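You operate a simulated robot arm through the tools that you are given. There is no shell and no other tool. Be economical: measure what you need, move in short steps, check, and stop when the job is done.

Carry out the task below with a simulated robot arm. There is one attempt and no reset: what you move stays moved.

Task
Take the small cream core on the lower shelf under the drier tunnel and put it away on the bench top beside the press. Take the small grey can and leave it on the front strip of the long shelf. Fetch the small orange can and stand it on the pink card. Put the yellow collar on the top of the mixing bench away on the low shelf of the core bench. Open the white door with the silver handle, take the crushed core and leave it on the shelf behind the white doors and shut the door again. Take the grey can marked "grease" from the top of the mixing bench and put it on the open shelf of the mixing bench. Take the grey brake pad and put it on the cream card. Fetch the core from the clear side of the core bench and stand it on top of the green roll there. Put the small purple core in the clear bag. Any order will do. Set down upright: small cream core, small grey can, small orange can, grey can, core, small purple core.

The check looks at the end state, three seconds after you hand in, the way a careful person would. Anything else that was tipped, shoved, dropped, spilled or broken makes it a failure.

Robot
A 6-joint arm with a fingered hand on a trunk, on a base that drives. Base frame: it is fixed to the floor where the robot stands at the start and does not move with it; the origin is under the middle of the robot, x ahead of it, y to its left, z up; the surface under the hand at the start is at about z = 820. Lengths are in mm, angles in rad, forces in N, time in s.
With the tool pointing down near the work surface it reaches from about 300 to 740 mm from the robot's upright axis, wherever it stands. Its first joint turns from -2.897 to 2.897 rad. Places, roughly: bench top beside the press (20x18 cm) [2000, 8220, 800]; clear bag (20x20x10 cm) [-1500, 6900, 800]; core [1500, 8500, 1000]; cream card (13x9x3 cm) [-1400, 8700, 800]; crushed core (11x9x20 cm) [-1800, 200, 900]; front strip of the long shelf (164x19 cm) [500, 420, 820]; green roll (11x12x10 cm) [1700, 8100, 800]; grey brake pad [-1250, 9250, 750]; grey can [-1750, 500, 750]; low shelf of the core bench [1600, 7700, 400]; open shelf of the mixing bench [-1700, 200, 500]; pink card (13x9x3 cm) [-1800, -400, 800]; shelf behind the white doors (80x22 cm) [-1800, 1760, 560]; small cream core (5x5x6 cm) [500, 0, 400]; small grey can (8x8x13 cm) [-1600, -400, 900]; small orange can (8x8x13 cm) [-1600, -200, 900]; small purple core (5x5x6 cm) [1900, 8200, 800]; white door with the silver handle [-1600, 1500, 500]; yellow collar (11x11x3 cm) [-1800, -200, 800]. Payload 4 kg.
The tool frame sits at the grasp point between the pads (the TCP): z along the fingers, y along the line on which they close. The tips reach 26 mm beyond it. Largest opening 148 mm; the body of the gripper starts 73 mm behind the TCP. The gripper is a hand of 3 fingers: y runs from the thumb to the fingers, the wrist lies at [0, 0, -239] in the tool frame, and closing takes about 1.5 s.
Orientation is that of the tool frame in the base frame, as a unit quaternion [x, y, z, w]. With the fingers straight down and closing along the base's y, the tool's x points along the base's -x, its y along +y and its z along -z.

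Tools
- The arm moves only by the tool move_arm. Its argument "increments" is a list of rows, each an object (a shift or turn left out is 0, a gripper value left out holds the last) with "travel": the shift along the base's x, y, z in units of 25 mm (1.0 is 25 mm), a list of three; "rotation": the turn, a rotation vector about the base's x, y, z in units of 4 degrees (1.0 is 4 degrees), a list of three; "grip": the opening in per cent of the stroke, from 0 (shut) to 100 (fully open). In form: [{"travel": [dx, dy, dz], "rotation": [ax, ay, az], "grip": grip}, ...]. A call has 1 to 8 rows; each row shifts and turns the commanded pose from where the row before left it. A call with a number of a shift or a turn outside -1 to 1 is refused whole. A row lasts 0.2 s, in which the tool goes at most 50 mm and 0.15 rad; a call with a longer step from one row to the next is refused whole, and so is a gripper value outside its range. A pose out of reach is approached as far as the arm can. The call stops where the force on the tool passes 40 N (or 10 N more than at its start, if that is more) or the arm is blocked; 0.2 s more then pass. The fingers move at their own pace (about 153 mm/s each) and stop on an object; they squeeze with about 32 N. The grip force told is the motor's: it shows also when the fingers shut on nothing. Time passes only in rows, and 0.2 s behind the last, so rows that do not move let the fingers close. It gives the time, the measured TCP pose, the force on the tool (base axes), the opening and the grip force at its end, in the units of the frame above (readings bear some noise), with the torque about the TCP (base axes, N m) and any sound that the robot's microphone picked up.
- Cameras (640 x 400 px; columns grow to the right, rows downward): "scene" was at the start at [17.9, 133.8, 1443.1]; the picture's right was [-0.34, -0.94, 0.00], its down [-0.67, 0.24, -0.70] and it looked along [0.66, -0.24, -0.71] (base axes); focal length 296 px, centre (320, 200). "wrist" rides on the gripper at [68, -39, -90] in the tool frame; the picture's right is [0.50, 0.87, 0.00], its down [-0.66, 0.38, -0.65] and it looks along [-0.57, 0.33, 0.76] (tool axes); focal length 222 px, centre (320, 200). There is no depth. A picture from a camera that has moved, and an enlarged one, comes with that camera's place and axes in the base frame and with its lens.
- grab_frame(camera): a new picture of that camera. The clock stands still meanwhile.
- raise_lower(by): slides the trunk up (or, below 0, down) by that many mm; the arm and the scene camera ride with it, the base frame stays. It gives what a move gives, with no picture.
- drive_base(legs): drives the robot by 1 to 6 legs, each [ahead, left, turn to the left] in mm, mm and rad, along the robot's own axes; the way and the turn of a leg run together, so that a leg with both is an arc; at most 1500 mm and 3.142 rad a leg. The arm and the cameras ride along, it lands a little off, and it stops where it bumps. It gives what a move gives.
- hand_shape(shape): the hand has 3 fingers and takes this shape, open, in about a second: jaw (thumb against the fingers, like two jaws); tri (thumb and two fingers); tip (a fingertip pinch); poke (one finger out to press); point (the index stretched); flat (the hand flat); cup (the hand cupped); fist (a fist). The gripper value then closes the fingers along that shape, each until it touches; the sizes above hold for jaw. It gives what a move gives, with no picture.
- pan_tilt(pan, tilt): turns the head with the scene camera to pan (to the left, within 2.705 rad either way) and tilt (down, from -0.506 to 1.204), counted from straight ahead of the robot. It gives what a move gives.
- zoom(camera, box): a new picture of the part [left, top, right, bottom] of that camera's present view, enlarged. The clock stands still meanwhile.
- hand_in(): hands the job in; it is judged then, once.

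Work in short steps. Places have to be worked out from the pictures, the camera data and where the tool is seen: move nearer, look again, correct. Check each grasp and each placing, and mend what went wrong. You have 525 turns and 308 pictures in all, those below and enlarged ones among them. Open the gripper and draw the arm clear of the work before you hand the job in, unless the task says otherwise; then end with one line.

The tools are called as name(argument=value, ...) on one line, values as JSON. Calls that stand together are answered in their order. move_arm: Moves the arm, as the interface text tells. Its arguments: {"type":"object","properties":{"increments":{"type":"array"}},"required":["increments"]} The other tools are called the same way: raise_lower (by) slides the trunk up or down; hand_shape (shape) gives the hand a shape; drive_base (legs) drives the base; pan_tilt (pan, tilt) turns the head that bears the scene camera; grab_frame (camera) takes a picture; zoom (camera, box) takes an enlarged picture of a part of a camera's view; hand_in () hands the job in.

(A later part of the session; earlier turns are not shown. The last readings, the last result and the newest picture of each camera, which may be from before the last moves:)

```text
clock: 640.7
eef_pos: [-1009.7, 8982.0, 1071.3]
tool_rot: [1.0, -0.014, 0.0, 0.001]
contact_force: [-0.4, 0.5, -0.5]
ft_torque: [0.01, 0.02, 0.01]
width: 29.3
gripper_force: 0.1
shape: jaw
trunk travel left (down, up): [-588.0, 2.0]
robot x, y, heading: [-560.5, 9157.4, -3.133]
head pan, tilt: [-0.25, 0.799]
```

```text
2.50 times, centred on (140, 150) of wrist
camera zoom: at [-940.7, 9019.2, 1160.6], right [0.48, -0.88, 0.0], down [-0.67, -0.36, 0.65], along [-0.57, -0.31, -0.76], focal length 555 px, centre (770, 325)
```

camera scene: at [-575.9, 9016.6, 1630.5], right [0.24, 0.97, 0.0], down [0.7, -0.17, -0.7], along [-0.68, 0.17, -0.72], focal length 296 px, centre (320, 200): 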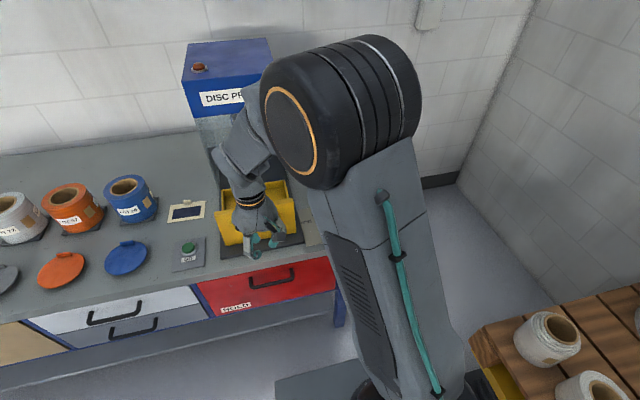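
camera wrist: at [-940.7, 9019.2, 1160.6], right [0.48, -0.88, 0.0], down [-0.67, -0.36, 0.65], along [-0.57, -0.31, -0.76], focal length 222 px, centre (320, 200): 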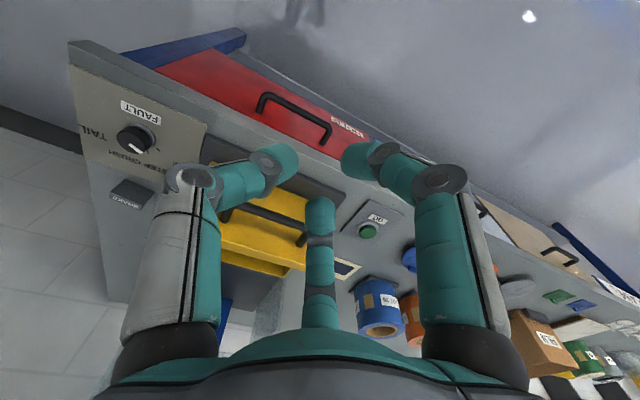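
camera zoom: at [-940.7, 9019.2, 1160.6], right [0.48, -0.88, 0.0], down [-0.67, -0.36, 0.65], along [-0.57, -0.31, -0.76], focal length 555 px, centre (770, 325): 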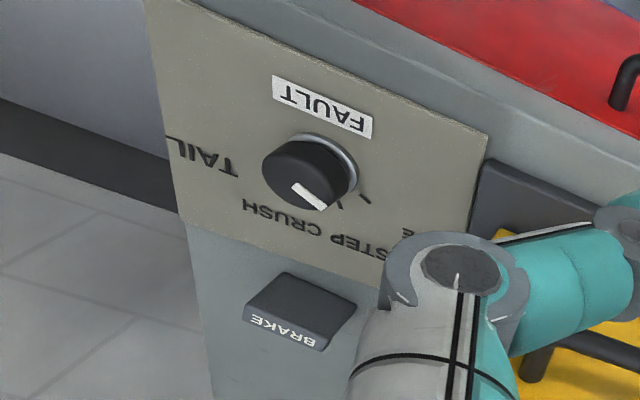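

The dark grey block labelled BRAKE is at about (-1366,9220). Bring the hand in front of it and look from above.

move_arm(increments=[{"travel": [0, 1, 0], "grip": 60}, {"travel": [0, 1, 0]}, {"travel": [0, 1, 0]}, {"travel": [0, 1, 0]}, {"travel": [0, 1, 0]}, {"travel": [0, 1, 0]}, {"travel": [0, 1, 0]}, {"travel": [0, 1, 0]}])

drive_base(legs=[[160, -30, 0]])

move_arm(increments=[{"travel": [-1, 0, 0]}, {"travel": [-1, 0, 0]}, {"travel": [-1, 0, -0.3]}, {"travel": [-1, 0, -0.5]}, {"travel": [-0.5, 0, -0.5]}])

grab_frame(camera="wrist")

```text
clock: 642.5
eef_pos: [-1010.4, 9180.9, 1072.3]
tool_rot: [1.0, -0.012, 0.001, 0.001]
contact_force: [0.5, -0.1, 0.4]
ft_torque: [0.04, 0.01, 0.02]
width: 88.3
gripper_force: 0.0
shape: jaw
trunk travel left (down, up): [-588.0, 2.0]
robot x, y, heading: [-561.1, 9160.3, -3.138]
head pan, tilt: [-0.25, 0.799]
```

```text
clock: 643.9
eef_pos: [-1172.6, 9209.1, 1071.8]
tool_rot: [1.0, -0.012, 0.001, 0.001]
contact_force: [0.6, -0.3, -0.4]
ft_torque: [0.03, -0.01, 0.04]
width: 88.4
gripper_force: 0.1
shape: jaw
trunk travel left (down, up): [-588.0, 2.0]
robot x, y, heading: [-720.4, 9190.0, -3.132]
head pan, tilt: [-0.25, 0.799]
```

```text
clock: 645.1
eef_pos: [-1285.8, 9208.4, 1038.1]
tool_rot: [1.0, -0.013, 0.0, 0.0]
contact_force: [0.4, -0.4, 0.1]
ft_torque: [0.0, -0.03, 0.01]
width: 88.2
gripper_force: 0.1
shape: jaw
trunk travel left (down, up): [-588.0, 2.0]
robot x, y, heading: [-726.1, 9185.7, -3.132]
head pan, tilt: [-0.25, 0.799]
```

```text
80 pictures are left
camera wrist: at [-1216.8, 9245.4, 1127.8], right [0.48, -0.88, 0.0], down [-0.67, -0.36, 0.65], along [-0.57, -0.31, -0.76], focal length 222 px, centre (320, 200)
```

wrist: 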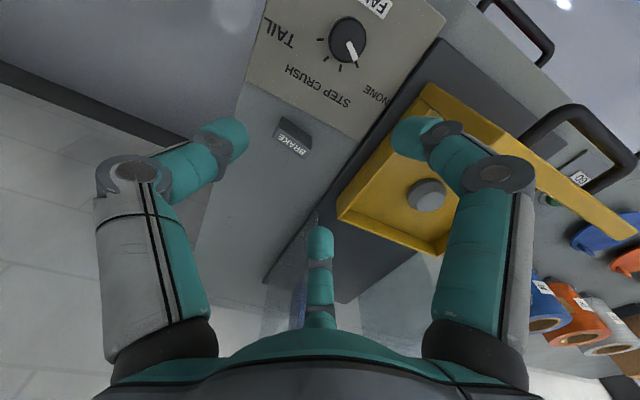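

zoom(camera="wrist", box=[250, 100, 346, 160])

```text
6.67 times, centred on (298, 130) of wrist
camera zoom: at [-1216.8, 9245.4, 1127.8], right [0.48, -0.88, 0.0], down [-0.67, -0.36, 0.65], along [-0.57, -0.31, -0.76], focal length 1481 px, centre (467, 667)
```

zoom: 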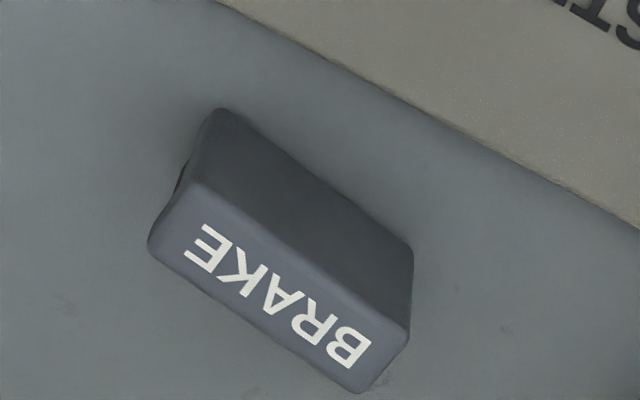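

The BRAKE block is ~55 long (y) × 18 thick × 36 tall at ≈(-1362,9212). I rotate the hand +79° so thumb and fingers pinch its thickness.

move_arm(increments=[{"rotation": [0, 0, 1]}, {"rotation": [0, 0, 1]}, {"rotation": [0, 0, 1]}, {"rotation": [0, 0, 1]}, {"rotation": [0, 0, 1]}, {"rotation": [0, 0, 1]}, {"rotation": [0, 0, 1]}, {"rotation": [0, 0, 1]}])

move_arm(increments=[{"rotation": [0, 0, 1]}, {"rotation": [0, 0, 1]}, {"rotation": [0, 0, 1]}, {"rotation": [0, 0, 1]}, {"rotation": [0, 0, 1]}, {"rotation": [0, 0, 1]}, {"rotation": [0, 0, 1]}, {"rotation": [0, 0, 1]}])

move_arm(increments=[{"rotation": [0, 0, 1], "travel": [-0.9, 0, -0.5]}, {"rotation": [0, 0, 1], "travel": [-0.9, 0, -0.8]}, {"rotation": [0, 0, 1], "travel": [-0.9, 0.1, -0.8]}, {"rotation": [0, 0, 1], "travel": [-0.3, 0, -0.8]}, {}])

grab_frame(camera="wrist")

```text
clock: 646.9
eef_pos: [-1285.8, 9209.0, 1039.5]
tool_rot: [0.964, 0.265, 0.001, 0.001]
contact_force: [0.1, -0.4, 0.1]
ft_torque: [-0.01, 0.0, 0.02]
width: 88.0
gripper_force: 0.0
shape: jaw
trunk travel left (down, up): [-588.0, 2.0]
robot x, y, heading: [-722.9, 9186.3, -3.133]
head pan, tilt: [-0.25, 0.799]
```

```text
clock: 648.7
eef_pos: [-1285.5, 9208.3, 1040.3]
tool_rot: [0.854, 0.521, 0.001, 0.0]
contact_force: [-0.5, 0.1, 0.3]
ft_torque: [-0.02, 0.01, 0.01]
width: 88.1
gripper_force: 0.1
shape: jaw
trunk travel left (down, up): [-588.0, 2.0]
robot x, y, heading: [-723.8, 9188.6, -3.138]
head pan, tilt: [-0.25, 0.799]
```

```text
clock: 649.9
eef_pos: [-1322.9, 9152.3, 938.1]
tool_rot: [0.78, 0.625, 0.005, -0.017]
contact_force: [0.5, -0.1, 0.7]
ft_torque: [0.03, -0.02, -0.01]
width: 88.2
gripper_force: 0.1
shape: jaw
out of reach, approached as far as the arm can: row 1, 2, 3, 4
trunk travel left (down, up): [-588.0, 2.0]
robot x, y, heading: [-722.8, 9186.0, -3.132]
head pan, tilt: [-0.25, 0.799]
```

```text
78 pictures are left
camera wrist: at [-1345.9, 9223.4, 1030.1], right [0.95, 0.3, 0.0], down [0.24, -0.74, 0.63], along [0.19, -0.6, -0.78], focal length 222 px, centre (320, 200)
```

wrist: 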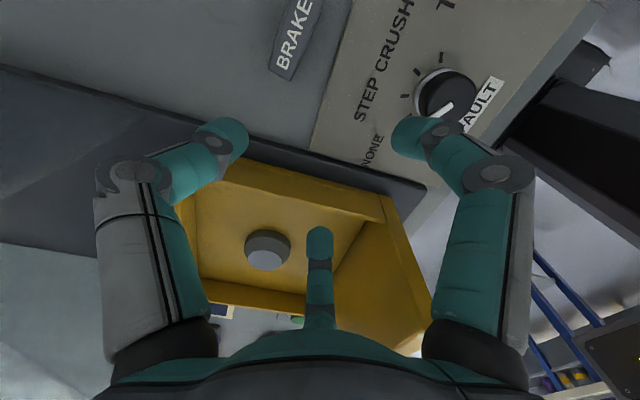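

Wrist yaw limit reached at 77° — enough. I give it 4° slack and shift sideways with the base instead.

move_arm(increments=[{"rotation": [-0.5, -0.2, -1], "travel": [0, 0, 0.8]}, {"travel": [0, 0, 0.5]}])

drive_base(legs=[[0, -60, 0]])

move_arm(increments=[{"travel": [-0.8, 0, 0], "grip": 50}, {"travel": [-0.8, 0, 0]}, {}])

grab_frame(camera="wrist")

```text
clock: 650.5
eef_pos: [-1311.9, 9129.3, 961.9]
tool_rot: [0.798, 0.602, -0.002, 0.011]
contact_force: [-0.1, -0.9, 0.2]
ft_torque: [-0.01, 0.03, 0.01]
width: 88.1
gripper_force: 0.0
shape: jaw
out of reach, approached as far as the arm can: row 1, 2
trunk travel left (down, up): [-588.0, 2.0]
robot x, y, heading: [-724.5, 9191.2, -3.138]
head pan, tilt: [-0.25, 0.799]
```

```text
clock: 651.5
eef_pos: [-1312.7, 9190.1, 961.2]
tool_rot: [0.799, 0.602, -0.004, 0.01]
contact_force: [-0.5, -0.5, 0.3]
ft_torque: [-0.04, 0.02, -0.01]
width: 88.1
gripper_force: 0.1
shape: jaw
trunk travel left (down, up): [-588.0, 2.0]
robot x, y, heading: [-720.1, 9244.2, -3.138]
head pan, tilt: [-0.25, 0.799]
```

```text
clock: 652.3
eef_pos: [-1348.2, 9183.8, 958.4]
tool_rot: [0.8, 0.599, -0.002, 0.006]
contact_force: [0.2, 0.6, 1.3]
ft_torque: [0.02, 0.06, -0.02]
width: 74.4
gripper_force: 0.1
shape: jaw
out of reach, approached as far as the arm can: row 2
trunk travel left (down, up): [-588.0, 2.0]
robot x, y, heading: [-726.5, 9247.9, -3.137]
head pan, tilt: [-0.25, 0.799]
```

```text
77 pictures are left
camera wrist: at [-1367.5, 9260.4, 1048.0], right [0.97, 0.23, 0.0], down [0.18, -0.73, 0.66], along [0.16, -0.64, -0.75], focal length 222 px, centre (320, 200)
```

wrist: 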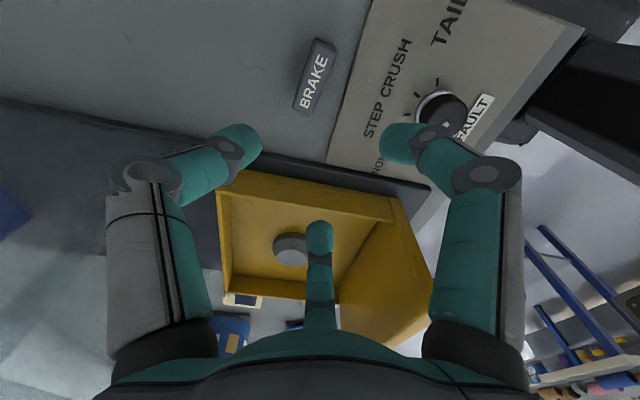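

Still at the limit. I retract, then turn the base 0.25 rad left (and shift right) so the wrist has slack.

move_arm(increments=[{"travel": [1, 0.3, 1]}, {"travel": [1, 0.3, 1]}, {"travel": [1, 0.3, 1]}, {"travel": [1, 0.3, 1]}, {"travel": [1, 0.3, 0]}, {"travel": [1, 0.3, 0]}])

drive_base(legs=[[-60, -160, 0], [0, 0, 0.25]])

```text
clock: 653.7
eef_pos: [-1190.8, 9211.5, 1049.8]
tool_rot: [0.8, 0.6, -0.002, 0.008]
contact_force: [0.1, 0.0, -0.5]
ft_torque: [0.0, -0.01, -0.04]
width: 74.5
gripper_force: 0.1
shape: jaw
out of reach, approached as far as the arm can: row 2, 3, 4
trunk travel left (down, up): [-588.0, 2.0]
robot x, y, heading: [-726.2, 9245.7, -3.136]
head pan, tilt: [-0.25, 0.799]
```

```text
clock: 656.0
eef_pos: [-1112.8, 9251.6, 1048.8]
tool_rot: [0.727, 0.687, 0.0, 0.007]
contact_force: [-0.4, -0.5, 0.0]
ft_torque: [0.09, -0.04, -0.01]
width: 74.5
gripper_force: 0.1
shape: jaw
trunk travel left (down, up): [-588.0, 2.0]
robot x, y, heading: [-662.1, 9393.8, -2.906]
head pan, tilt: [-0.25, 0.799]
```

Yaw now 87°, trim to ≈79°. Drive ahead 85 mm and extend over the block.

drive_base(legs=[[85, 0, 0]])

move_arm(increments=[{"rotation": [0, 0, -1], "travel": [-0.9, -0.25, -0.5]}, {"rotation": [0, 0, -0.85], "travel": [-0.9, -0.25, -0.6]}, {"travel": [-0.9, -0.25, -0.6]}, {"travel": [-0.9, -0.2, -0.6]}, {"travel": [-0.9, -0.1, -0.6]}, {"travel": [-0.9, 0, -0.6]}, {}])

grab_frame(camera="wrist")

```text
clock: 657.1
eef_pos: [-1195.8, 9231.7, 1049.6]
tool_rot: [0.727, 0.687, 0.0, 0.007]
contact_force: [-0.2, -0.3, 0.6]
ft_torque: [-0.01, -0.01, 0.02]
width: 74.3
gripper_force: 0.1
shape: jaw
trunk travel left (down, up): [-588.0, 2.0]
robot x, y, heading: [-741.3, 9369.8, -2.904]
head pan, tilt: [-0.25, 0.799]
```

```text
clock: 658.7
eef_pos: [-1330.8, 9204.4, 961.6]
tool_rot: [0.769, 0.639, -0.002, 0.008]
contact_force: [0.1, -0.7, -0.2]
ft_torque: [0.01, -0.06, -0.02]
width: 74.6
gripper_force: 0.2
shape: jaw
trunk travel left (down, up): [-588.0, 2.0]
robot x, y, heading: [-742.3, 9372.8, -2.908]
head pan, tilt: [-0.25, 0.799]
```

```text
76 pictures are left
camera wrist: at [-1358.5, 9278.4, 1050.4], right [0.94, 0.33, 0.0], down [0.25, -0.7, 0.67], along [0.22, -0.63, -0.75], focal length 222 px, centre (320, 200)
```

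wrist: 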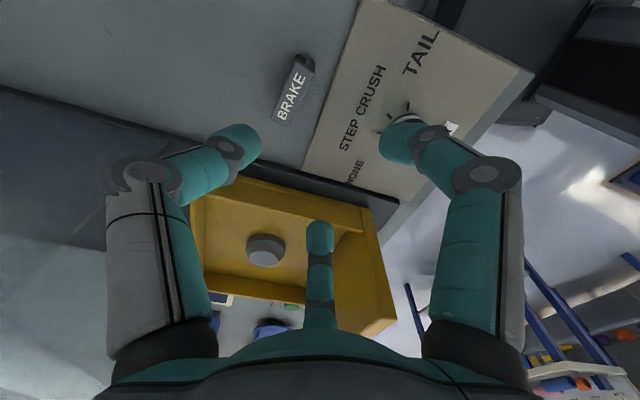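

Pinch axis is well aligned with the block. Narrow to 38 %, centre at (-1362,9214), descend.

move_arm(increments=[{"travel": [-0.6, 0.2, -0.6], "grip": 39}, {"travel": [-0.62, 0.2, -0.8]}, {"travel": [0, 0, -0.8]}, {"travel": [0, 0, -0.8]}, {}])

grab_frame(camera="wrist")

```text
clock: 659.9
eef_pos: [-1362.9, 9215.1, 888.0]
tool_rot: [0.769, 0.639, -0.001, 0.009]
contact_force: [0.3, 0.9, 0.0]
ft_torque: [-0.03, 0.01, 0.01]
width: 57.9
gripper_force: 0.0
shape: jaw
trunk travel left (down, up): [-588.0, 2.0]
robot x, y, heading: [-745.1, 9371.1, -2.909]
head pan, tilt: [-0.25, 0.799]
```

```text
75 pictures are left
camera wrist: at [-1389.4, 9288.8, 977.1], right [0.94, 0.33, 0.0], down [0.25, -0.7, 0.67], along [0.22, -0.63, -0.75], focal length 222 px, centre (320, 200)
```

wrist: 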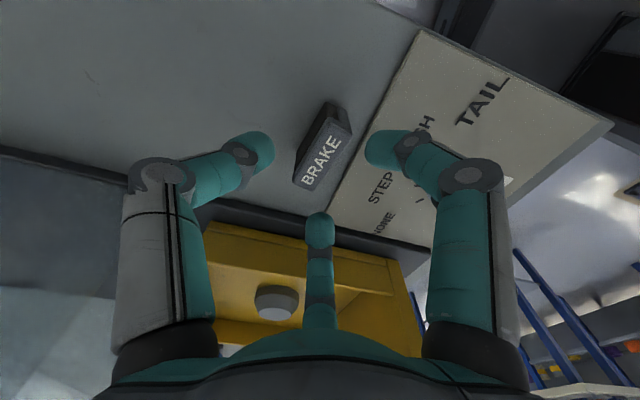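

Centred. Descend 45 mm and close.

move_arm(increments=[{"travel": [0, 0.1, -0.8]}, {"travel": [0, 0, -0.7]}, {"travel": [0, 0, -0.3]}, {}])

move_arm(increments=[{"grip": 0}, {}, {}, {}, {}, {}])

grab_frame(camera="wrist")

```text
clock: 660.9
eef_pos: [-1361.4, 9214.8, 842.8]
tool_rot: [0.77, 0.639, -0.001, 0.008]
contact_force: [0.4, 0.5, 0.1]
ft_torque: [-0.01, -0.02, 0.02]
width: 57.7
gripper_force: 0.1
shape: jaw
trunk travel left (down, up): [-588.0, 2.0]
robot x, y, heading: [-746.2, 9372.7, -2.905]
head pan, tilt: [-0.25, 0.799]
```

```text
clock: 662.3
eef_pos: [-1361.2, 9218.0, 843.0]
tool_rot: [0.769, 0.639, -0.001, 0.008]
contact_force: [0.1, -0.2, 0.4]
ft_torque: [-0.04, 0.0, -0.03]
width: 18.3
gripper_force: 32.5
shape: jaw
trunk travel left (down, up): [-588.0, 2.0]
robot x, y, heading: [-747.2, 9370.3, -2.907]
head pan, tilt: [-0.25, 0.799]
```

```text
74 pictures are left
camera wrist: at [-1388.4, 9291.0, 931.8], right [0.94, 0.33, 0.0], down [0.25, -0.7, 0.67], along [0.22, -0.63, -0.75], focal length 222 px, centre (320, 200)
```

wrist: 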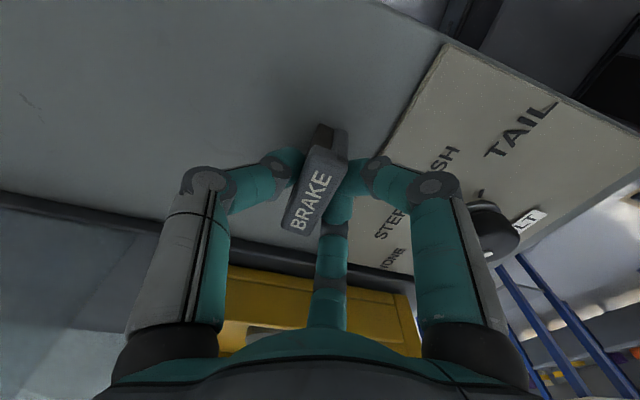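

Gripped (18 mm). Lift.

move_arm(increments=[{"travel": [0, 0, 0.3]}, {"travel": [0, 0, 0.6]}, {"travel": [0, 0, 0.8]}, {}])

grab_frame(camera="wrist")

```text
clock: 663.3
eef_pos: [-1361.5, 9218.6, 886.1]
tool_rot: [0.77, 0.639, 0.0, 0.007]
contact_force: [-0.4, -0.2, -2.1]
ft_torque: [0.01, 0.0, 0.0]
width: 18.4
gripper_force: 31.7
shape: jaw
trunk travel left (down, up): [-588.0, 2.0]
robot x, y, heading: [-742.2, 9372.8, -2.904]
head pan, tilt: [-0.25, 0.799]
```

```text
73 pictures are left
camera wrist: at [-1387.4, 9292.9, 975.1], right [0.94, 0.33, 0.0], down [0.25, -0.7, 0.67], along [0.22, -0.63, -0.75], focal length 222 px, centre (320, 200)
```

wrist: 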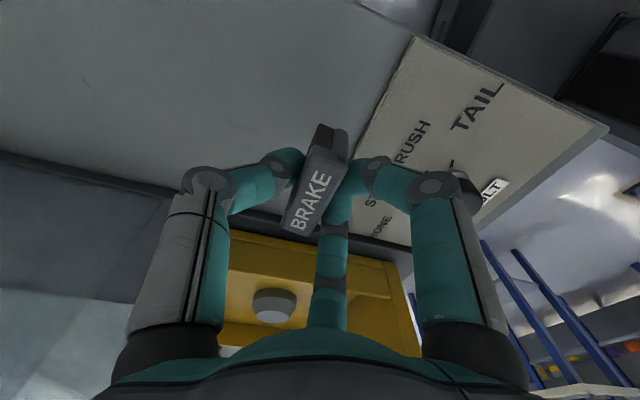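

The pad is loose and held. Retract, raise and drive to the cream card.

move_arm(increments=[{"travel": [0.6, 0.15, 1]}, {"travel": [0.9, 0.2, 1]}, {"travel": [0.9, 0.2, 1]}, {"travel": [0.9, 0.2, 1]}, {"travel": [0.9, 0.2, 1]}, {"travel": [0.9, 0.2, 1]}, {"travel": [0.9, 0.2, 0.5]}])

drive_base(legs=[[-120, 0, 0], [0, 0, -0.235], [0, 480, 0]])

pan_tilt(pan=0.1, tilt=0.8)

grab_frame(camera="scene")

```text
clock: 664.9
eef_pos: [-1210.5, 9253.0, 1044.7]
tool_rot: [0.769, 0.639, -0.001, 0.008]
contact_force: [-0.4, 0.2, -2.0]
ft_torque: [-0.01, -0.01, -0.01]
width: 17.8
gripper_force: 32.1
shape: jaw
trunk travel left (down, up): [-588.0, 2.0]
robot x, y, heading: [-746.1, 9374.1, -2.912]
head pan, tilt: [-0.25, 0.799]
```

```text
clock: 669.5
eef_pos: [-1109.0, 8896.3, 1044.2]
tool_rot: [0.841, 0.541, -0.001, 0.007]
contact_force: [0.4, -0.1, -1.4]
ft_torque: [-0.01, -0.04, 0.01]
width: 18.4
gripper_force: 32.2
shape: jaw
trunk travel left (down, up): [-588.0, 2.0]
robot x, y, heading: [-631.6, 8902.4, 3.134]
head pan, tilt: [-0.25, 0.799]
```

```text
clock: 670.3
eef_pos: [-1108.9, 8896.8, 1045.5]
tool_rot: [0.841, 0.542, -0.002, 0.008]
contact_force: [0.2, 0.8, -2.4]
ft_torque: [-0.03, 0.01, -0.02]
width: 18.5
gripper_force: 32.7
shape: jaw
trunk travel left (down, up): [-588.0, 2.0]
robot x, y, heading: [-628.7, 8902.9, 3.134]
head pan, tilt: [0.099, 0.799]
```

```text
72 pictures are left
camera scene: at [-649.6, 8732.8, 1630.5], right [-0.09, 1.0, 0.0], down [0.71, 0.07, -0.7], along [-0.69, -0.06, -0.72], focal length 296 px, centre (320, 200)
```

scene: 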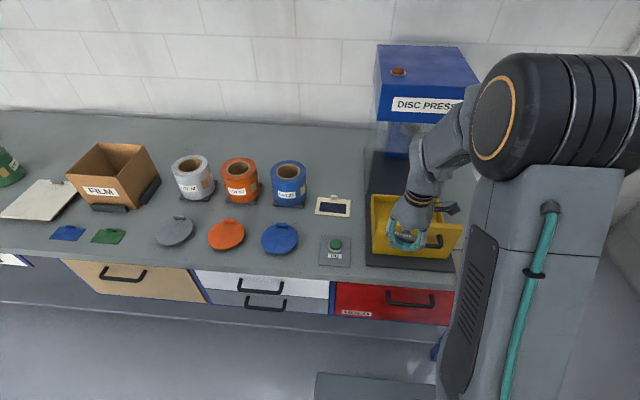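

Card centre ≈(-1413,8716), handle on the far edge. Drive left 181 and ahead 95.

drive_base(legs=[[0, 181, 0.007], [95, 0, 0]])

move_arm(increments=[{"travel": [-1, 0, -0.2]}, {"travel": [-1, 0, -0.2]}, {"travel": [-1, 0, -0.2]}, {"travel": [-1, 0, -0.3]}, {"travel": [-1, 0, -0.4]}, {"travel": [-1, 0, -0.4]}, {"travel": [-0.5, 0, -0.4]}, {}])

grab_frame(camera="wrist")

pan_tilt(pan=0.3, tilt=0.8)

grab_frame(camera="scene")

```text
clock: 672.6
eef_pos: [-1202.9, 8710.9, 1044.4]
tool_rot: [0.84, 0.543, -0.001, 0.008]
contact_force: [-0.9, -0.4, -1.7]
ft_torque: [0.02, -0.05, -0.01]
width: 18.5
gripper_force: 32.2
shape: jaw
trunk travel left (down, up): [-588.0, 2.0]
robot x, y, heading: [-724.2, 8716.0, 3.135]
head pan, tilt: [0.099, 0.799]
```

```text
clock: 674.4
eef_pos: [-1365.5, 8711.7, 992.5]
tool_rot: [0.84, 0.542, -0.001, 0.007]
contact_force: [-0.1, -1.2, -2.0]
ft_torque: [-0.01, -0.04, 0.0]
width: 18.2
gripper_force: 32.2
shape: jaw
trunk travel left (down, up): [-588.0, 2.0]
robot x, y, heading: [-723.5, 8719.0, 3.137]
head pan, tilt: [0.099, 0.799]
```

```text
71 pictures are left
camera wrist: at [-1373.8, 8789.9, 1081.6], right [1.0, 0.1, 0.0], down [0.07, -0.74, 0.66], along [0.07, -0.66, -0.75], focal length 222 px, centre (320, 200)
```

wrist: 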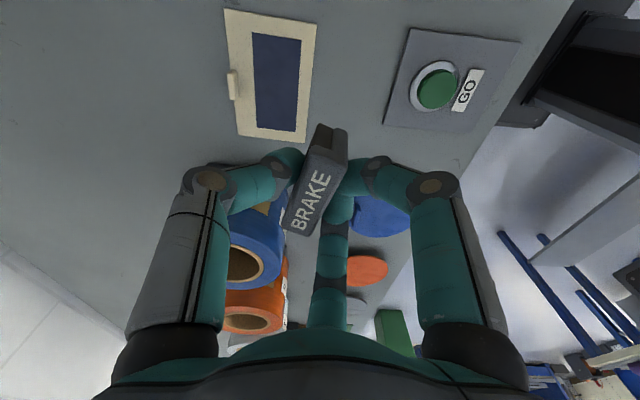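

```text
clock: 675.1
eef_pos: [-1365.5, 8712.2, 992.9]
tool_rot: [0.84, 0.542, -0.001, 0.007]
contact_force: [-0.5, -0.1, -2.2]
ft_torque: [-0.03, 0.02, -0.01]
width: 18.1
gripper_force: 32.2
shape: jaw
trunk travel left (down, up): [-588.0, 2.0]
robot x, y, heading: [-721.0, 8717.3, 3.136]
head pan, tilt: [0.3, 0.799]
```

```text
70 pictures are left
camera scene: at [-739.8, 8533.1, 1630.5], right [-0.29, 0.96, 0.0], down [0.69, 0.21, -0.7], along [-0.67, -0.2, -0.72], focal length 296 px, centre (320, 200)
```

scene: 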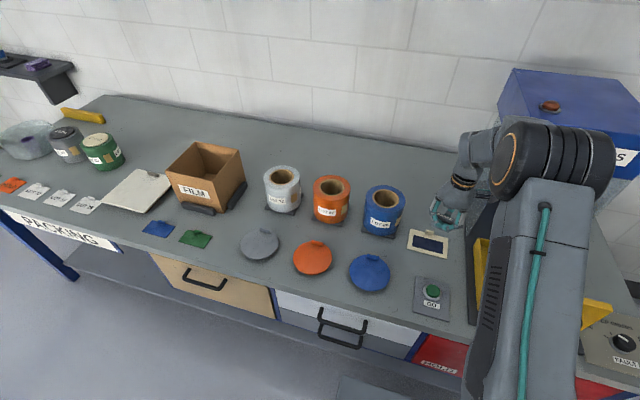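

Dark field centre ≈(-1414,8718). Move there and descend.

move_arm(increments=[{"travel": [-0.65, 0.08, -0.6]}, {"travel": [-0.65, 0.08, -0.8]}, {"travel": [-0.6, 0.08, -0.8]}, {"travel": [0, 0, -1]}, {"travel": [0, 0, -1]}, {"travel": [0, 0, -0.8]}, {}])

grab_frame(camera="wrist")

```text
clock: 676.7
eef_pos: [-1411.9, 8713.7, 865.7]
tool_rot: [0.84, 0.543, -0.002, 0.008]
contact_force: [1.6, 0.1, -1.4]
ft_torque: [0.01, -0.07, -0.04]
width: 18.4
gripper_force: 32.0
shape: jaw
out of reach, approached as far as the arm can: row 3
trunk travel left (down, up): [-588.0, 2.0]
robot x, y, heading: [-719.9, 8718.0, 3.138]
head pan, tilt: [0.3, 0.799]
```

```text
69 pictures are left
camera wrist: at [-1419.9, 8791.3, 955.1], right [0.99, 0.1, 0.0], down [0.07, -0.74, 0.67], along [0.07, -0.66, -0.75], focal length 222 px, centre (320, 200)
```

wrist: 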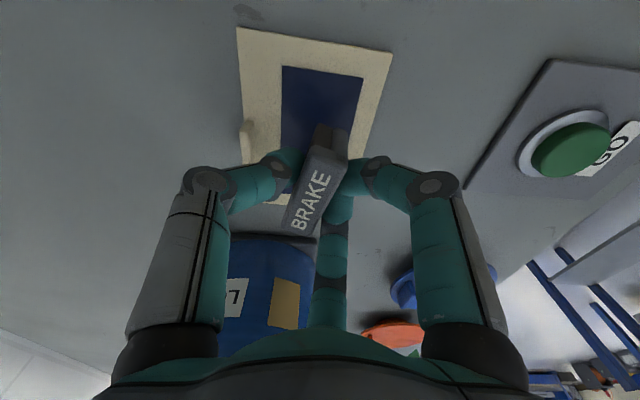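

Shift +20 mm in y for centring, then lower onto the card.

move_arm(increments=[{"travel": [-0.1, 0.8, 0]}, {"travel": [0, 0, -0.3]}, {"travel": [0, 0, -0.2]}, {}])

move_arm(increments=[{"travel": [0, 0, -0.1]}, {"travel": [0, 0, -0.1]}, {}])

move_arm(increments=[{"travel": [0, 0, -0.08]}, {"travel": [0, 0, -0.08]}, {}])

```text
clock: 677.7
eef_pos: [-1414.7, 8732.9, 853.6]
tool_rot: [0.841, 0.541, -0.002, 0.006]
contact_force: [0.2, -0.9, -2.1]
ft_torque: [0.0, -0.04, -0.01]
width: 18.1
gripper_force: 31.8
shape: jaw
trunk travel left (down, up): [-588.0, 2.0]
robot x, y, heading: [-724.3, 8716.6, 3.135]
head pan, tilt: [0.3, 0.799]
```

```text
clock: 678.5
eef_pos: [-1411.3, 8733.2, 848.2]
tool_rot: [0.84, 0.542, -0.002, 0.007]
contact_force: [0.7, -0.4, -1.7]
ft_torque: [-0.03, 0.0, 0.04]
width: 18.1
gripper_force: 32.7
shape: jaw
trunk travel left (down, up): [-588.0, 2.0]
robot x, y, heading: [-723.9, 8721.2, 3.143]
head pan, tilt: [0.3, 0.799]
```

```text
clock: 679.3
eef_pos: [-1410.8, 8733.7, 844.4]
tool_rot: [0.84, 0.543, -0.003, 0.006]
contact_force: [1.5, -0.9, 9.8]
ft_torque: [0.0, 0.08, 0.02]
width: 18.1
gripper_force: 31.6
shape: jaw
trunk travel left (down, up): [-588.0, 2.0]
robot x, y, heading: [-720.8, 8719.9, 3.137]
head pan, tilt: [0.3, 0.799]
```

Contact. Release and rise, then check.

move_arm(increments=[{"grip": 18}, {"grip": 25}, {"grip": 32}, {"grip": 38}, {}, {}])

move_arm(increments=[{"travel": [0, 0, 0.5]}, {"travel": [0, 0, 0.8]}, {"travel": [0, 0, 1]}, {"travel": [0, 0, 1]}, {"travel": [0.5, 0, 1]}, {"travel": [0.8, 0, 1]}])

grab_frame(camera="wrist")

```text
clock: 680.7
eef_pos: [-1410.9, 8733.1, 842.8]
tool_rot: [0.84, 0.543, -0.002, 0.007]
contact_force: [0.6, 0.2, -0.2]
ft_torque: [-0.01, 0.02, 0.02]
width: 55.9
gripper_force: 0.1
shape: jaw
trunk travel left (down, up): [-588.0, 2.0]
robot x, y, heading: [-723.9, 8720.5, 3.136]
head pan, tilt: [0.3, 0.799]
```

```text
clock: 682.1
eef_pos: [-1372.3, 8720.7, 975.4]
tool_rot: [0.841, 0.541, -0.002, 0.004]
contact_force: [0.0, 0.2, -0.1]
ft_torque: [-0.01, -0.02, -0.02]
width: 56.0
gripper_force: 0.0
shape: jaw
out of reach, approached as far as the arm can: row 3, 4
trunk travel left (down, up): [-588.0, 2.0]
robot x, y, heading: [-724.5, 8718.1, 3.135]
head pan, tilt: [0.3, 0.799]
```

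```text
68 pictures are left
camera wrist: at [-1379.1, 8799.2, 1064.5], right [1.0, 0.1, 0.0], down [0.07, -0.75, 0.66], along [0.06, -0.66, -0.75], focal length 222 px, centre (320, 200)
```

wrist: 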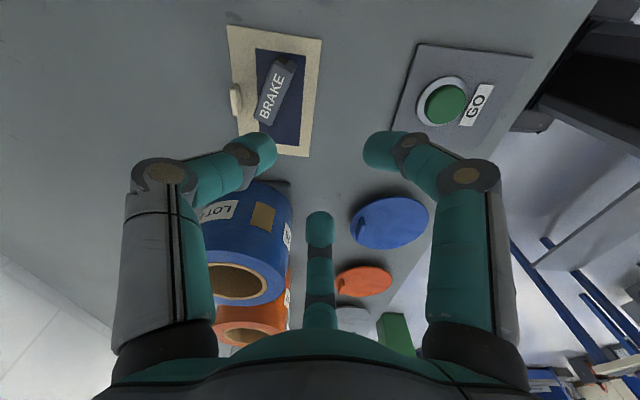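

Brake pad is on the card. Now back south for the cream core: retract, back off, turn to face -y.

move_arm(increments=[{"travel": [1, 0, 0.8], "grip": 60}, {"travel": [1, 0, 0.8]}, {"travel": [1, 0, 0.8]}, {"travel": [1, 0, 0.8]}, {"travel": [1, 0, 0]}, {"travel": [1, 0, 0]}])

drive_base(legs=[[-220, 0, 0], [0, 0, 1.571], [1500, 0, 0]])

```text
clock: 683.5
eef_pos: [-1220.6, 8725.1, 1052.5]
tool_rot: [0.84, 0.543, -0.002, 0.007]
contact_force: [0.0, -0.2, -0.2]
ft_torque: [0.0, 0.01, 0.01]
width: 88.1
gripper_force: 0.1
shape: jaw
trunk travel left (down, up): [-588.0, 2.0]
robot x, y, heading: [-721.0, 8717.8, 3.136]
head pan, tilt: [0.3, 0.799]
```

```text
clock: 696.3
eef_pos: [-306.9, 6721.8, 1052.4]
tool_rot: [0.156, 0.988, 0.003, 0.007]
contact_force: [-0.1, -0.6, -0.5]
ft_torque: [-0.01, -0.03, -0.01]
width: 88.1
gripper_force: 0.0
shape: jaw
trunk travel left (down, up): [-588.0, 2.0]
robot x, y, heading: [-351.6, 7218.0, -1.464]
head pan, tilt: [0.3, 0.799]
```

Correct heading; pass the bin on its east side.

drive_base(legs=[[0, 0, -0.107], [900, 470, 0], [810, 0, 0]])

```text
clock: 701.0
eef_pos: [35.7, 5989.1, 1052.2]
tool_rot: [0.21, 0.978, 0.005, 0.006]
contact_force: [0.7, -0.3, 0.9]
ft_torque: [0.0, 0.0, 0.03]
width: 88.1
gripper_force: 0.1
shape: jaw
trunk travel left (down, up): [-588.0, 2.0]
robot x, y, heading: [44.2, 6484.4, -1.575]
head pan, tilt: [0.3, 0.799]
stopped in leg 2: the robot was blocked; the commanded pose is now the measured one
```

Blocked — probably the bin's corner. Look.

pan_tilt(pan=-0.5, tilt=0.8)

grab_frame(camera="scene")

pan_tilt(pan=0.6, tilt=0.8)

grab_frame(camera="scene")

```text
clock: 702.1
eef_pos: [34.7, 5989.3, 1052.6]
tool_rot: [0.21, 0.978, 0.004, 0.006]
contact_force: [0.2, 0.7, -0.4]
ft_torque: [0.01, 0.02, 0.0]
width: 88.1
gripper_force: 0.0
shape: jaw
trunk travel left (down, up): [-588.0, 2.0]
robot x, y, heading: [42.2, 6489.2, -1.579]
head pan, tilt: [-0.499, 0.799]
```

```text
67 pictures are left
camera scene: at [167.2, 6476.8, 1630.5], right [-0.88, 0.48, 0.0], down [0.35, 0.63, -0.7], along [-0.34, -0.61, -0.72], focal length 296 px, centre (320, 200)
```

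scene: 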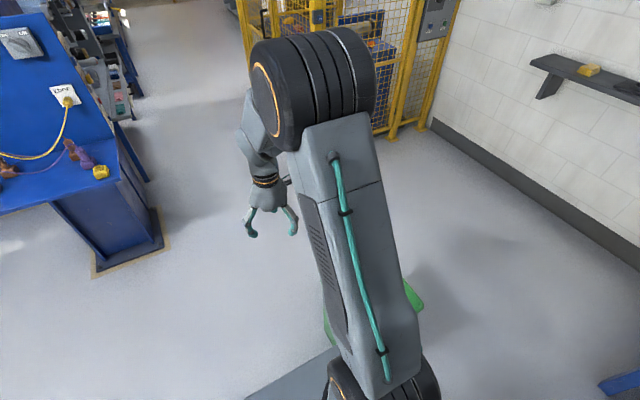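

```text
clock: 703.5
eef_pos: [34.1, 5989.6, 1052.5]
tool_rot: [0.209, 0.978, 0.005, 0.007]
contact_force: [0.1, -0.2, -0.8]
ft_torque: [-0.03, 0.01, 0.01]
width: 88.4
gripper_force: 0.1
shape: jaw
trunk travel left (down, up): [-588.0, 2.0]
robot x, y, heading: [44.7, 6489.0, -1.574]
head pan, tilt: [0.6, 0.799]
```

```text
66 pictures are left
camera scene: at [251.3, 6480.7, 1630.5], right [-0.83, -0.56, 0.0], down [-0.4, 0.59, -0.7], along [0.39, -0.58, -0.72], focal length 296 px, centre (320, 200)
```

scene: 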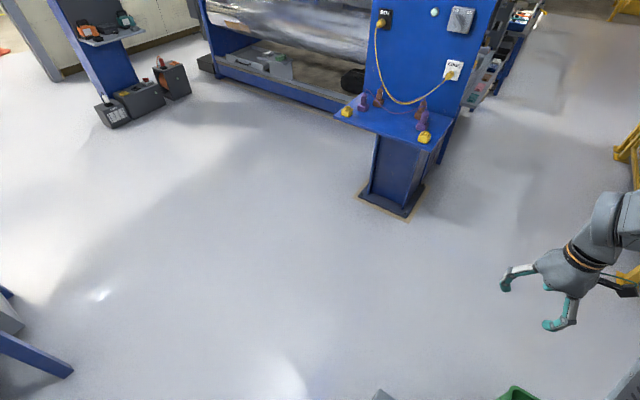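

Just touched the bin's corner; it stands where it was. Back up, shift left (east) 250, then continue.

drive_base(legs=[[-120, 0, 0], [0, 200, 0], [1000, 0, 0]])

```text
clock: 710.8
eef_pos: [255.9, 5087.0, 1052.5]
tool_rot: [0.2, 0.98, 0.004, 0.006]
contact_force: [0.3, -1.0, -0.1]
ft_torque: [-0.01, 0.01, -0.01]
width: 88.2
gripper_force: 0.1
shape: jaw
trunk travel left (down, up): [-588.0, 2.0]
robot x, y, heading: [249.4, 5586.0, -1.553]
head pan, tilt: [0.6, 0.799]
```

drive_base(legs=[[0, 0, -0.018], [930, -620, 0]])

```text
clock: 716.8
eef_pos: [-366.0, 4165.2, 1052.8]
tool_rot: [0.207, 0.978, 0.005, 0.006]
contact_force: [-0.1, 0.4, -0.5]
ft_torque: [-0.02, -0.03, 0.02]
width: 88.1
gripper_force: 0.0
shape: jaw
trunk travel left (down, up): [-588.0, 2.0]
robot x, y, heading: [-364.6, 4662.4, -1.573]
head pan, tilt: [0.6, 0.799]
```

drive_base(legs=[[1500, 0, 0], [1200, 0, 0]])

```text
clock: 729.9
eef_pos: [-409.5, 1479.0, 1053.1]
tool_rot: [0.21, 0.978, 0.005, 0.006]
contact_force: [0.3, -0.1, 0.4]
ft_torque: [0.01, 0.0, 0.02]
width: 88.4
gripper_force: 0.0
shape: jaw
trunk travel left (down, up): [-588.0, 2.0]
robot x, y, heading: [-404.1, 1974.7, -1.575]
head pan, tilt: [0.6, 0.799]
```

drive_base(legs=[[1100, 0, 0], [870, 0, 0]])

drive_base(legs=[[0, 0, 1.571]])

raise_lower(by=-400)

raise_lower(by=-188)

pan_tilt(pan=0.1, tilt=0.5)

grab_frame(camera="scene")

```text
clock: 739.8
eef_pos: [-358.8, -508.8, 1051.9]
tool_rot: [0.189, 0.982, 0.005, 0.006]
contact_force: [-0.4, 0.8, 0.3]
ft_torque: [0.02, 0.0, -0.02]
width: 88.2
gripper_force: 0.0
shape: jaw
trunk travel left (down, up): [-588.0, 2.0]
robot x, y, heading: [-373.3, -12.6, -1.539]
head pan, tilt: [0.6, 0.799]
```

```text
clock: 744.0
eef_pos: [127.3, -10.7, 1051.9]
tool_rot: [-0.549, 0.836, 0.008, 0.002]
contact_force: [1.3, -0.5, -0.1]
ft_torque: [0.01, 0.0, 0.01]
width: 88.3
gripper_force: 0.0
shape: jaw
trunk travel left (down, up): [-588.0, 2.0]
robot x, y, heading: [-369.6, -9.2, 0.013]
head pan, tilt: [0.6, 0.799]
```

```text
clock: 747.8
eef_pos: [128.2, -11.3, 652.1]
tool_rot: [-0.549, 0.836, 0.008, 0.002]
contact_force: [-0.5, -1.1, -1.1]
ft_torque: [0.01, 0.01, -0.01]
width: 88.3
gripper_force: 0.1
shape: jaw
trunk travel left (down, up): [-188.0, 402.0]
robot x, y, heading: [-368.7, -10.6, 0.008]
head pan, tilt: [0.6, 0.799]
```

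```text
clock: 749.9
eef_pos: [128.5, -11.2, 464.0]
tool_rot: [-0.549, 0.836, 0.007, 0.001]
contact_force: [-0.1, -1.3, 0.4]
ft_torque: [-0.01, -0.02, -0.02]
width: 88.3
gripper_force: 0.0
shape: jaw
trunk travel left (down, up): [0.0, 590.0]
robot x, y, heading: [-371.4, -11.9, 0.005]
head pan, tilt: [0.6, 0.799]
```

```text
clock: 750.8
eef_pos: [126.8, -9.9, 464.8]
tool_rot: [-0.549, 0.836, 0.007, 0.002]
contact_force: [0.2, -1.1, 0.1]
ft_torque: [-0.02, 0.01, 0.05]
width: 88.3
gripper_force: 0.1
shape: jaw
trunk travel left (down, up): [0.0, 590.0]
robot x, y, heading: [-369.8, -8.5, 0.008]
head pan, tilt: [0.099, 0.499]
```

```text
65 pictures are left
camera scene: at [-340.5, 160.3, 1068.4], right [0.11, -0.99, 0.0], down [-0.48, -0.05, -0.88], along [0.87, 0.1, -0.48], focal length 296 px, centre (320, 200)
```

scene: 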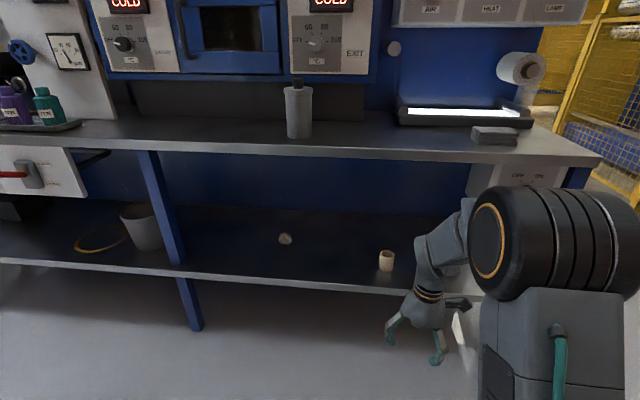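

Cream core ≈(480,25), shelf z≈360. Unwind the hand yaw, then tilt 35° while extending.

move_arm(increments=[{"rotation": [0, 0, -1]}, {"rotation": [0, 0, -1]}, {"rotation": [0, 0, -1]}, {"rotation": [0, 0, -1]}, {"rotation": [0, 0, -1]}, {"rotation": [0, 0, -1]}, {"rotation": [0, 0, -1]}, {"rotation": [0, 0, -1]}])

move_arm(increments=[{"rotation": [0, 0, -1]}, {"rotation": [0, 0, -1]}, {"rotation": [0, 0, -1]}, {"rotation": [0, 0, -1]}, {"rotation": [0, 0, -1]}, {"rotation": [0, 0, -1]}, {"rotation": [0, 0, -1]}, {"rotation": [0, 0, -1]}])

move_arm(increments=[{"rotation": [0, -1, 0], "travel": [0.9, 0, 0]}, {"rotation": [0, -1, 0], "travel": [0.9, 0, 0]}, {"rotation": [0, -1, 0], "travel": [0.9, 0, 0]}, {"rotation": [0, -1, 0], "travel": [0.9, 0, 0]}, {"rotation": [0, -1, 0], "travel": [0.9, 0, 0]}, {"rotation": [0, -1, 0], "travel": [0.9, 0, 0]}, {"rotation": [0, -1, 0], "travel": [0.9, 0, 0]}, {"rotation": [0, -1, 0], "travel": [0.9, 0, 0]}])

grab_frame(camera="wrist")

```text
clock: 752.6
eef_pos: [126.7, -10.1, 464.6]
tool_rot: [-0.297, 0.955, 0.008, 0.003]
contact_force: [0.1, 0.6, 0.7]
ft_torque: [-0.01, -0.01, 0.03]
width: 88.6
gripper_force: 0.1
shape: jaw
trunk travel left (down, up): [0.0, 590.0]
robot x, y, heading: [-369.0, -13.8, 0.01]
head pan, tilt: [0.099, 0.499]
```

```text
clock: 754.4
eef_pos: [127.3, -10.3, 463.7]
tool_rot: [-0.023, 1.0, 0.005, 0.006]
contact_force: [0.5, -0.2, -0.7]
ft_torque: [-0.02, 0.0, 0.01]
width: 88.1
gripper_force: 0.1
shape: jaw
trunk travel left (down, up): [0.0, 590.0]
robot x, y, heading: [-372.8, -6.6, 0.011]
head pan, tilt: [0.099, 0.499]
```

```text
clock: 756.2
eef_pos: [310.5, -10.2, 464.4]
tool_rot: [-0.024, 0.959, -0.001, 0.282]
contact_force: [-0.3, -0.9, -0.8]
ft_torque: [-0.03, 0.03, 0.01]
width: 88.6
gripper_force: 0.1
shape: jaw
trunk travel left (down, up): [0.0, 590.0]
robot x, y, heading: [-371.8, -8.6, 0.01]
head pan, tilt: [0.099, 0.499]
```

```text
64 pictures are left
camera wrist: at [205.8, -54.0, 503.8], right [-0.46, 0.84, -0.28], down [0.18, 0.4, 0.9], along [0.87, 0.36, -0.34], focal length 222 px, centre (320, 200)
```

wrist: 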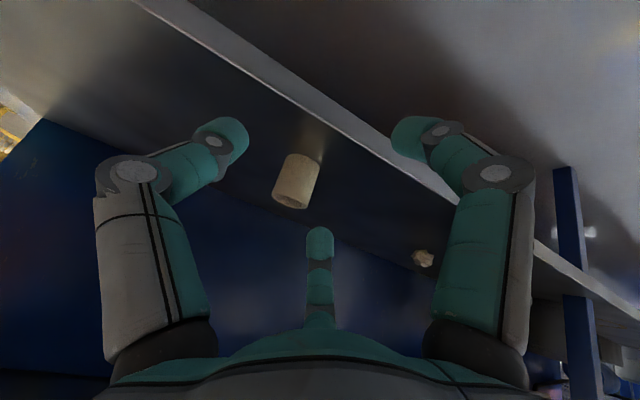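

Core centre ≈(472,18). Narrow to 45 %, approach to (400,26,440).

move_arm(increments=[{"travel": [0.6, 0.5, -0.3], "grip": 45}, {"travel": [0.8, 0.5, -0.3]}, {"travel": [0.8, 0.45, -0.3]}, {"travel": [0.8, 0, -0.1]}, {"travel": [0.6, 0, 0]}, {}])

grab_frame(camera="wrist")

```text
clock: 757.6
eef_pos: [398.7, 23.9, 437.4]
tool_rot: [-0.023, 0.96, -0.001, 0.28]
contact_force: [-0.1, 0.5, 0.0]
ft_torque: [0.0, -0.01, 0.01]
width: 67.2
gripper_force: 0.1
shape: jaw
trunk travel left (down, up): [0.0, 590.0]
robot x, y, heading: [-369.3, -6.5, 0.009]
head pan, tilt: [0.099, 0.499]
```

```text
63 pictures are left
camera wrist: at [294.8, -19.7, 477.6], right [-0.46, 0.84, -0.28], down [0.18, 0.4, 0.9], along [0.87, 0.36, -0.34], focal length 222 px, centre (320, 200)
```

wrist: 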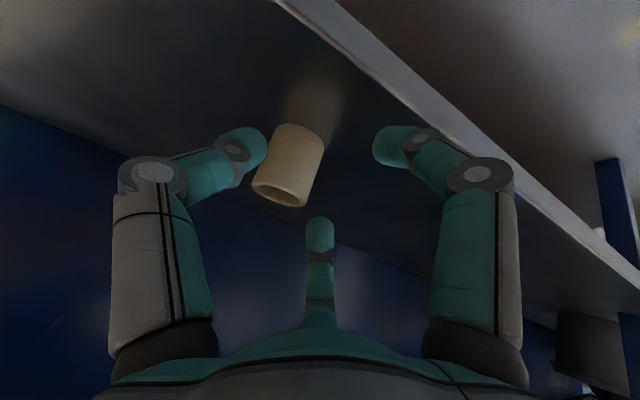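

Shift 5 mm toward -y, lower to z≈414, advance 30 mm.

move_arm(increments=[{"travel": [0, -0.2, -0.4]}, {"travel": [0.4, 0, -0.3]}, {"travel": [0.8, 0, -0.25]}, {}])

grab_frame(camera="wrist")

```text
clock: 758.6
eef_pos: [426.9, 19.8, 414.7]
tool_rot: [-0.023, 0.96, 0.0, 0.281]
contact_force: [0.3, 0.3, -0.4]
ft_torque: [0.04, 0.01, -0.01]
width: 67.0
gripper_force: 0.1
shape: jaw
trunk travel left (down, up): [0.0, 590.0]
robot x, y, heading: [-374.8, -11.2, 0.016]
head pan, tilt: [0.099, 0.499]
```

```text
62 pictures are left
camera wrist: at [323.1, -24.0, 454.2], right [-0.46, 0.84, -0.28], down [0.18, 0.4, 0.9], along [0.87, 0.36, -0.34], focal length 222 px, centre (320, 200)
```

wrist: 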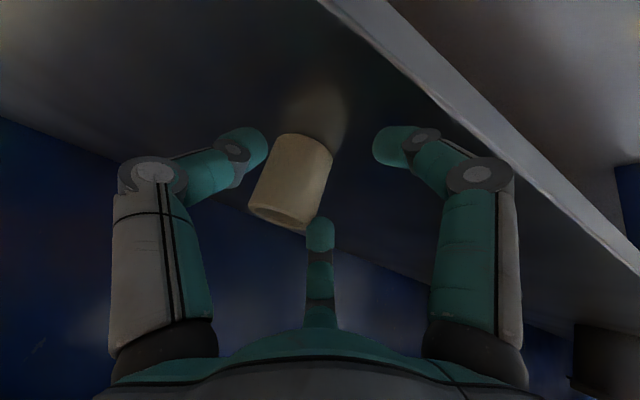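

Shift back +5 mm in y and advance 46 mm around the core.

move_arm(increments=[{"travel": [0, 0.22, 0]}, {"travel": [0.6, 0, 0]}, {"travel": [0.6, 0, 0]}, {"travel": [0.4, 0, 0]}, {}])

grab_frame(camera="wrist")

```text
clock: 759.8
eef_pos: [467.6, 26.5, 415.2]
tool_rot: [-0.024, 0.959, -0.001, 0.281]
contact_force: [-1.0, 0.6, -0.6]
ft_torque: [0.03, 0.01, 0.02]
width: 66.9
gripper_force: 0.0
shape: jaw
trunk travel left (down, up): [0.0, 590.0]
robot x, y, heading: [-367.2, -12.9, 0.01]
head pan, tilt: [0.099, 0.499]
```

```text
61 pictures are left
camera wrist: at [364.3, -17.6, 455.9], right [-0.46, 0.84, -0.28], down [0.18, 0.4, 0.9], along [0.87, 0.36, -0.34], focal length 222 px, centre (320, 200)
```

wrist: 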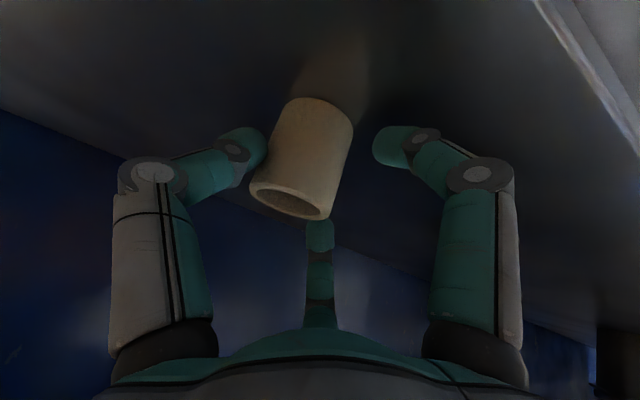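

The core is centred among the three fingers. Close.

move_arm(increments=[{"grip": 0}, {}, {}, {}, {}, {}])

grab_frame(camera="wrist")

```text
clock: 761.2
eef_pos: [468.0, 26.1, 416.8]
tool_rot: [-0.023, 0.959, -0.001, 0.281]
contact_force: [-1.0, 1.2, 5.2]
ft_torque: [0.01, 0.01, 0.0]
width: 42.4
gripper_force: 32.1
shape: jaw
trunk travel left (down, up): [0.0, 590.0]
robot x, y, heading: [-370.6, -10.2, 0.014]
head pan, tilt: [0.099, 0.499]
```

```text
60 pictures are left
camera wrist: at [364.2, -17.5, 456.4], right [-0.46, 0.84, -0.28], down [0.18, 0.4, 0.9], along [0.87, 0.36, -0.34], focal length 222 px, centre (320, 200)
```

wrist: 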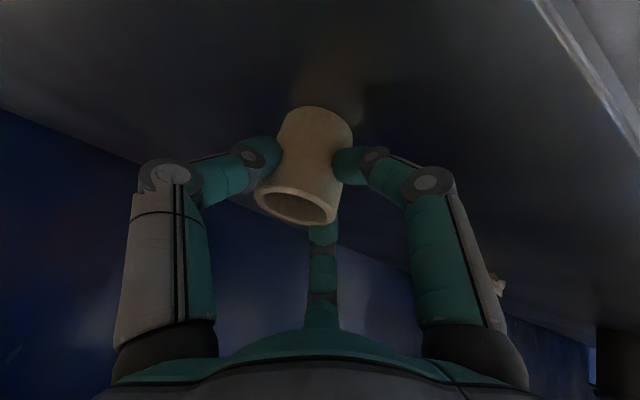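

Held. Lift 35 mm and check.

move_arm(increments=[{"travel": [0, 0, 0.3]}, {"travel": [0, 0, 0.5]}, {"travel": [0, 0, 0.6]}, {}])

grab_frame(camera="wrist")

zoom(camera="scene", box=[330, 200, 490, 320])

```text
clock: 762.2
eef_pos: [466.9, 27.2, 450.8]
tool_rot: [-0.024, 0.959, -0.001, 0.281]
contact_force: [0.3, 0.4, -1.0]
ft_torque: [-0.01, -0.02, 0.0]
width: 41.9
gripper_force: 31.6
shape: jaw
trunk travel left (down, up): [0.0, 590.0]
robot x, y, heading: [-369.9, -12.0, 0.011]
head pan, tilt: [0.099, 0.499]
```

```text
59 pictures are left
camera wrist: at [362.8, -17.0, 491.2], right [-0.46, 0.84, -0.28], down [0.18, 0.4, 0.9], along [0.87, 0.36, -0.34], focal length 222 px, centre (320, 200)
```

wrist: 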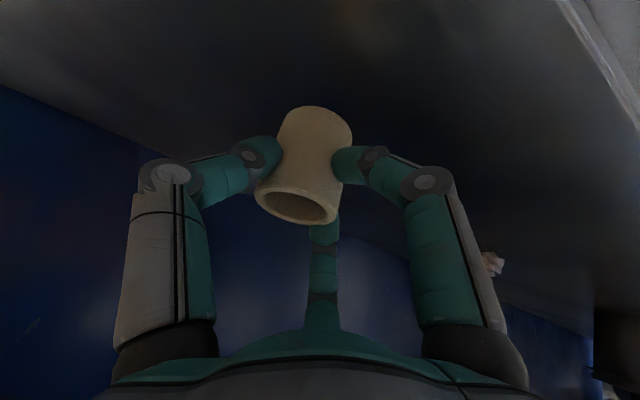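

```text
3.33 times, centred on (410, 260) of scene
camera zoom: at [-340.4, 160.3, 1068.4], right [0.11, -0.99, 0.0], down [-0.48, -0.05, -0.88], along [0.87, 0.1, -0.48], focal length 987 px, centre (20, 0)
```

zoom: 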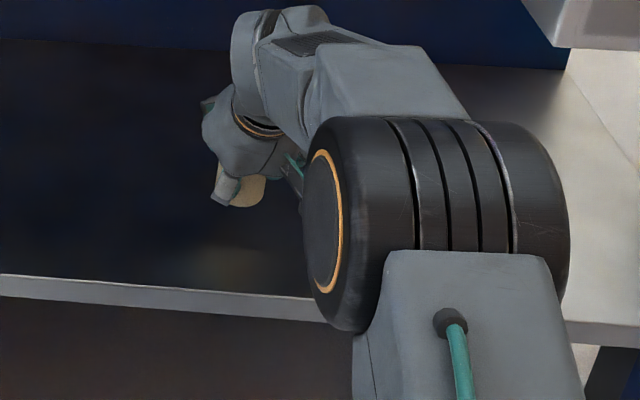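

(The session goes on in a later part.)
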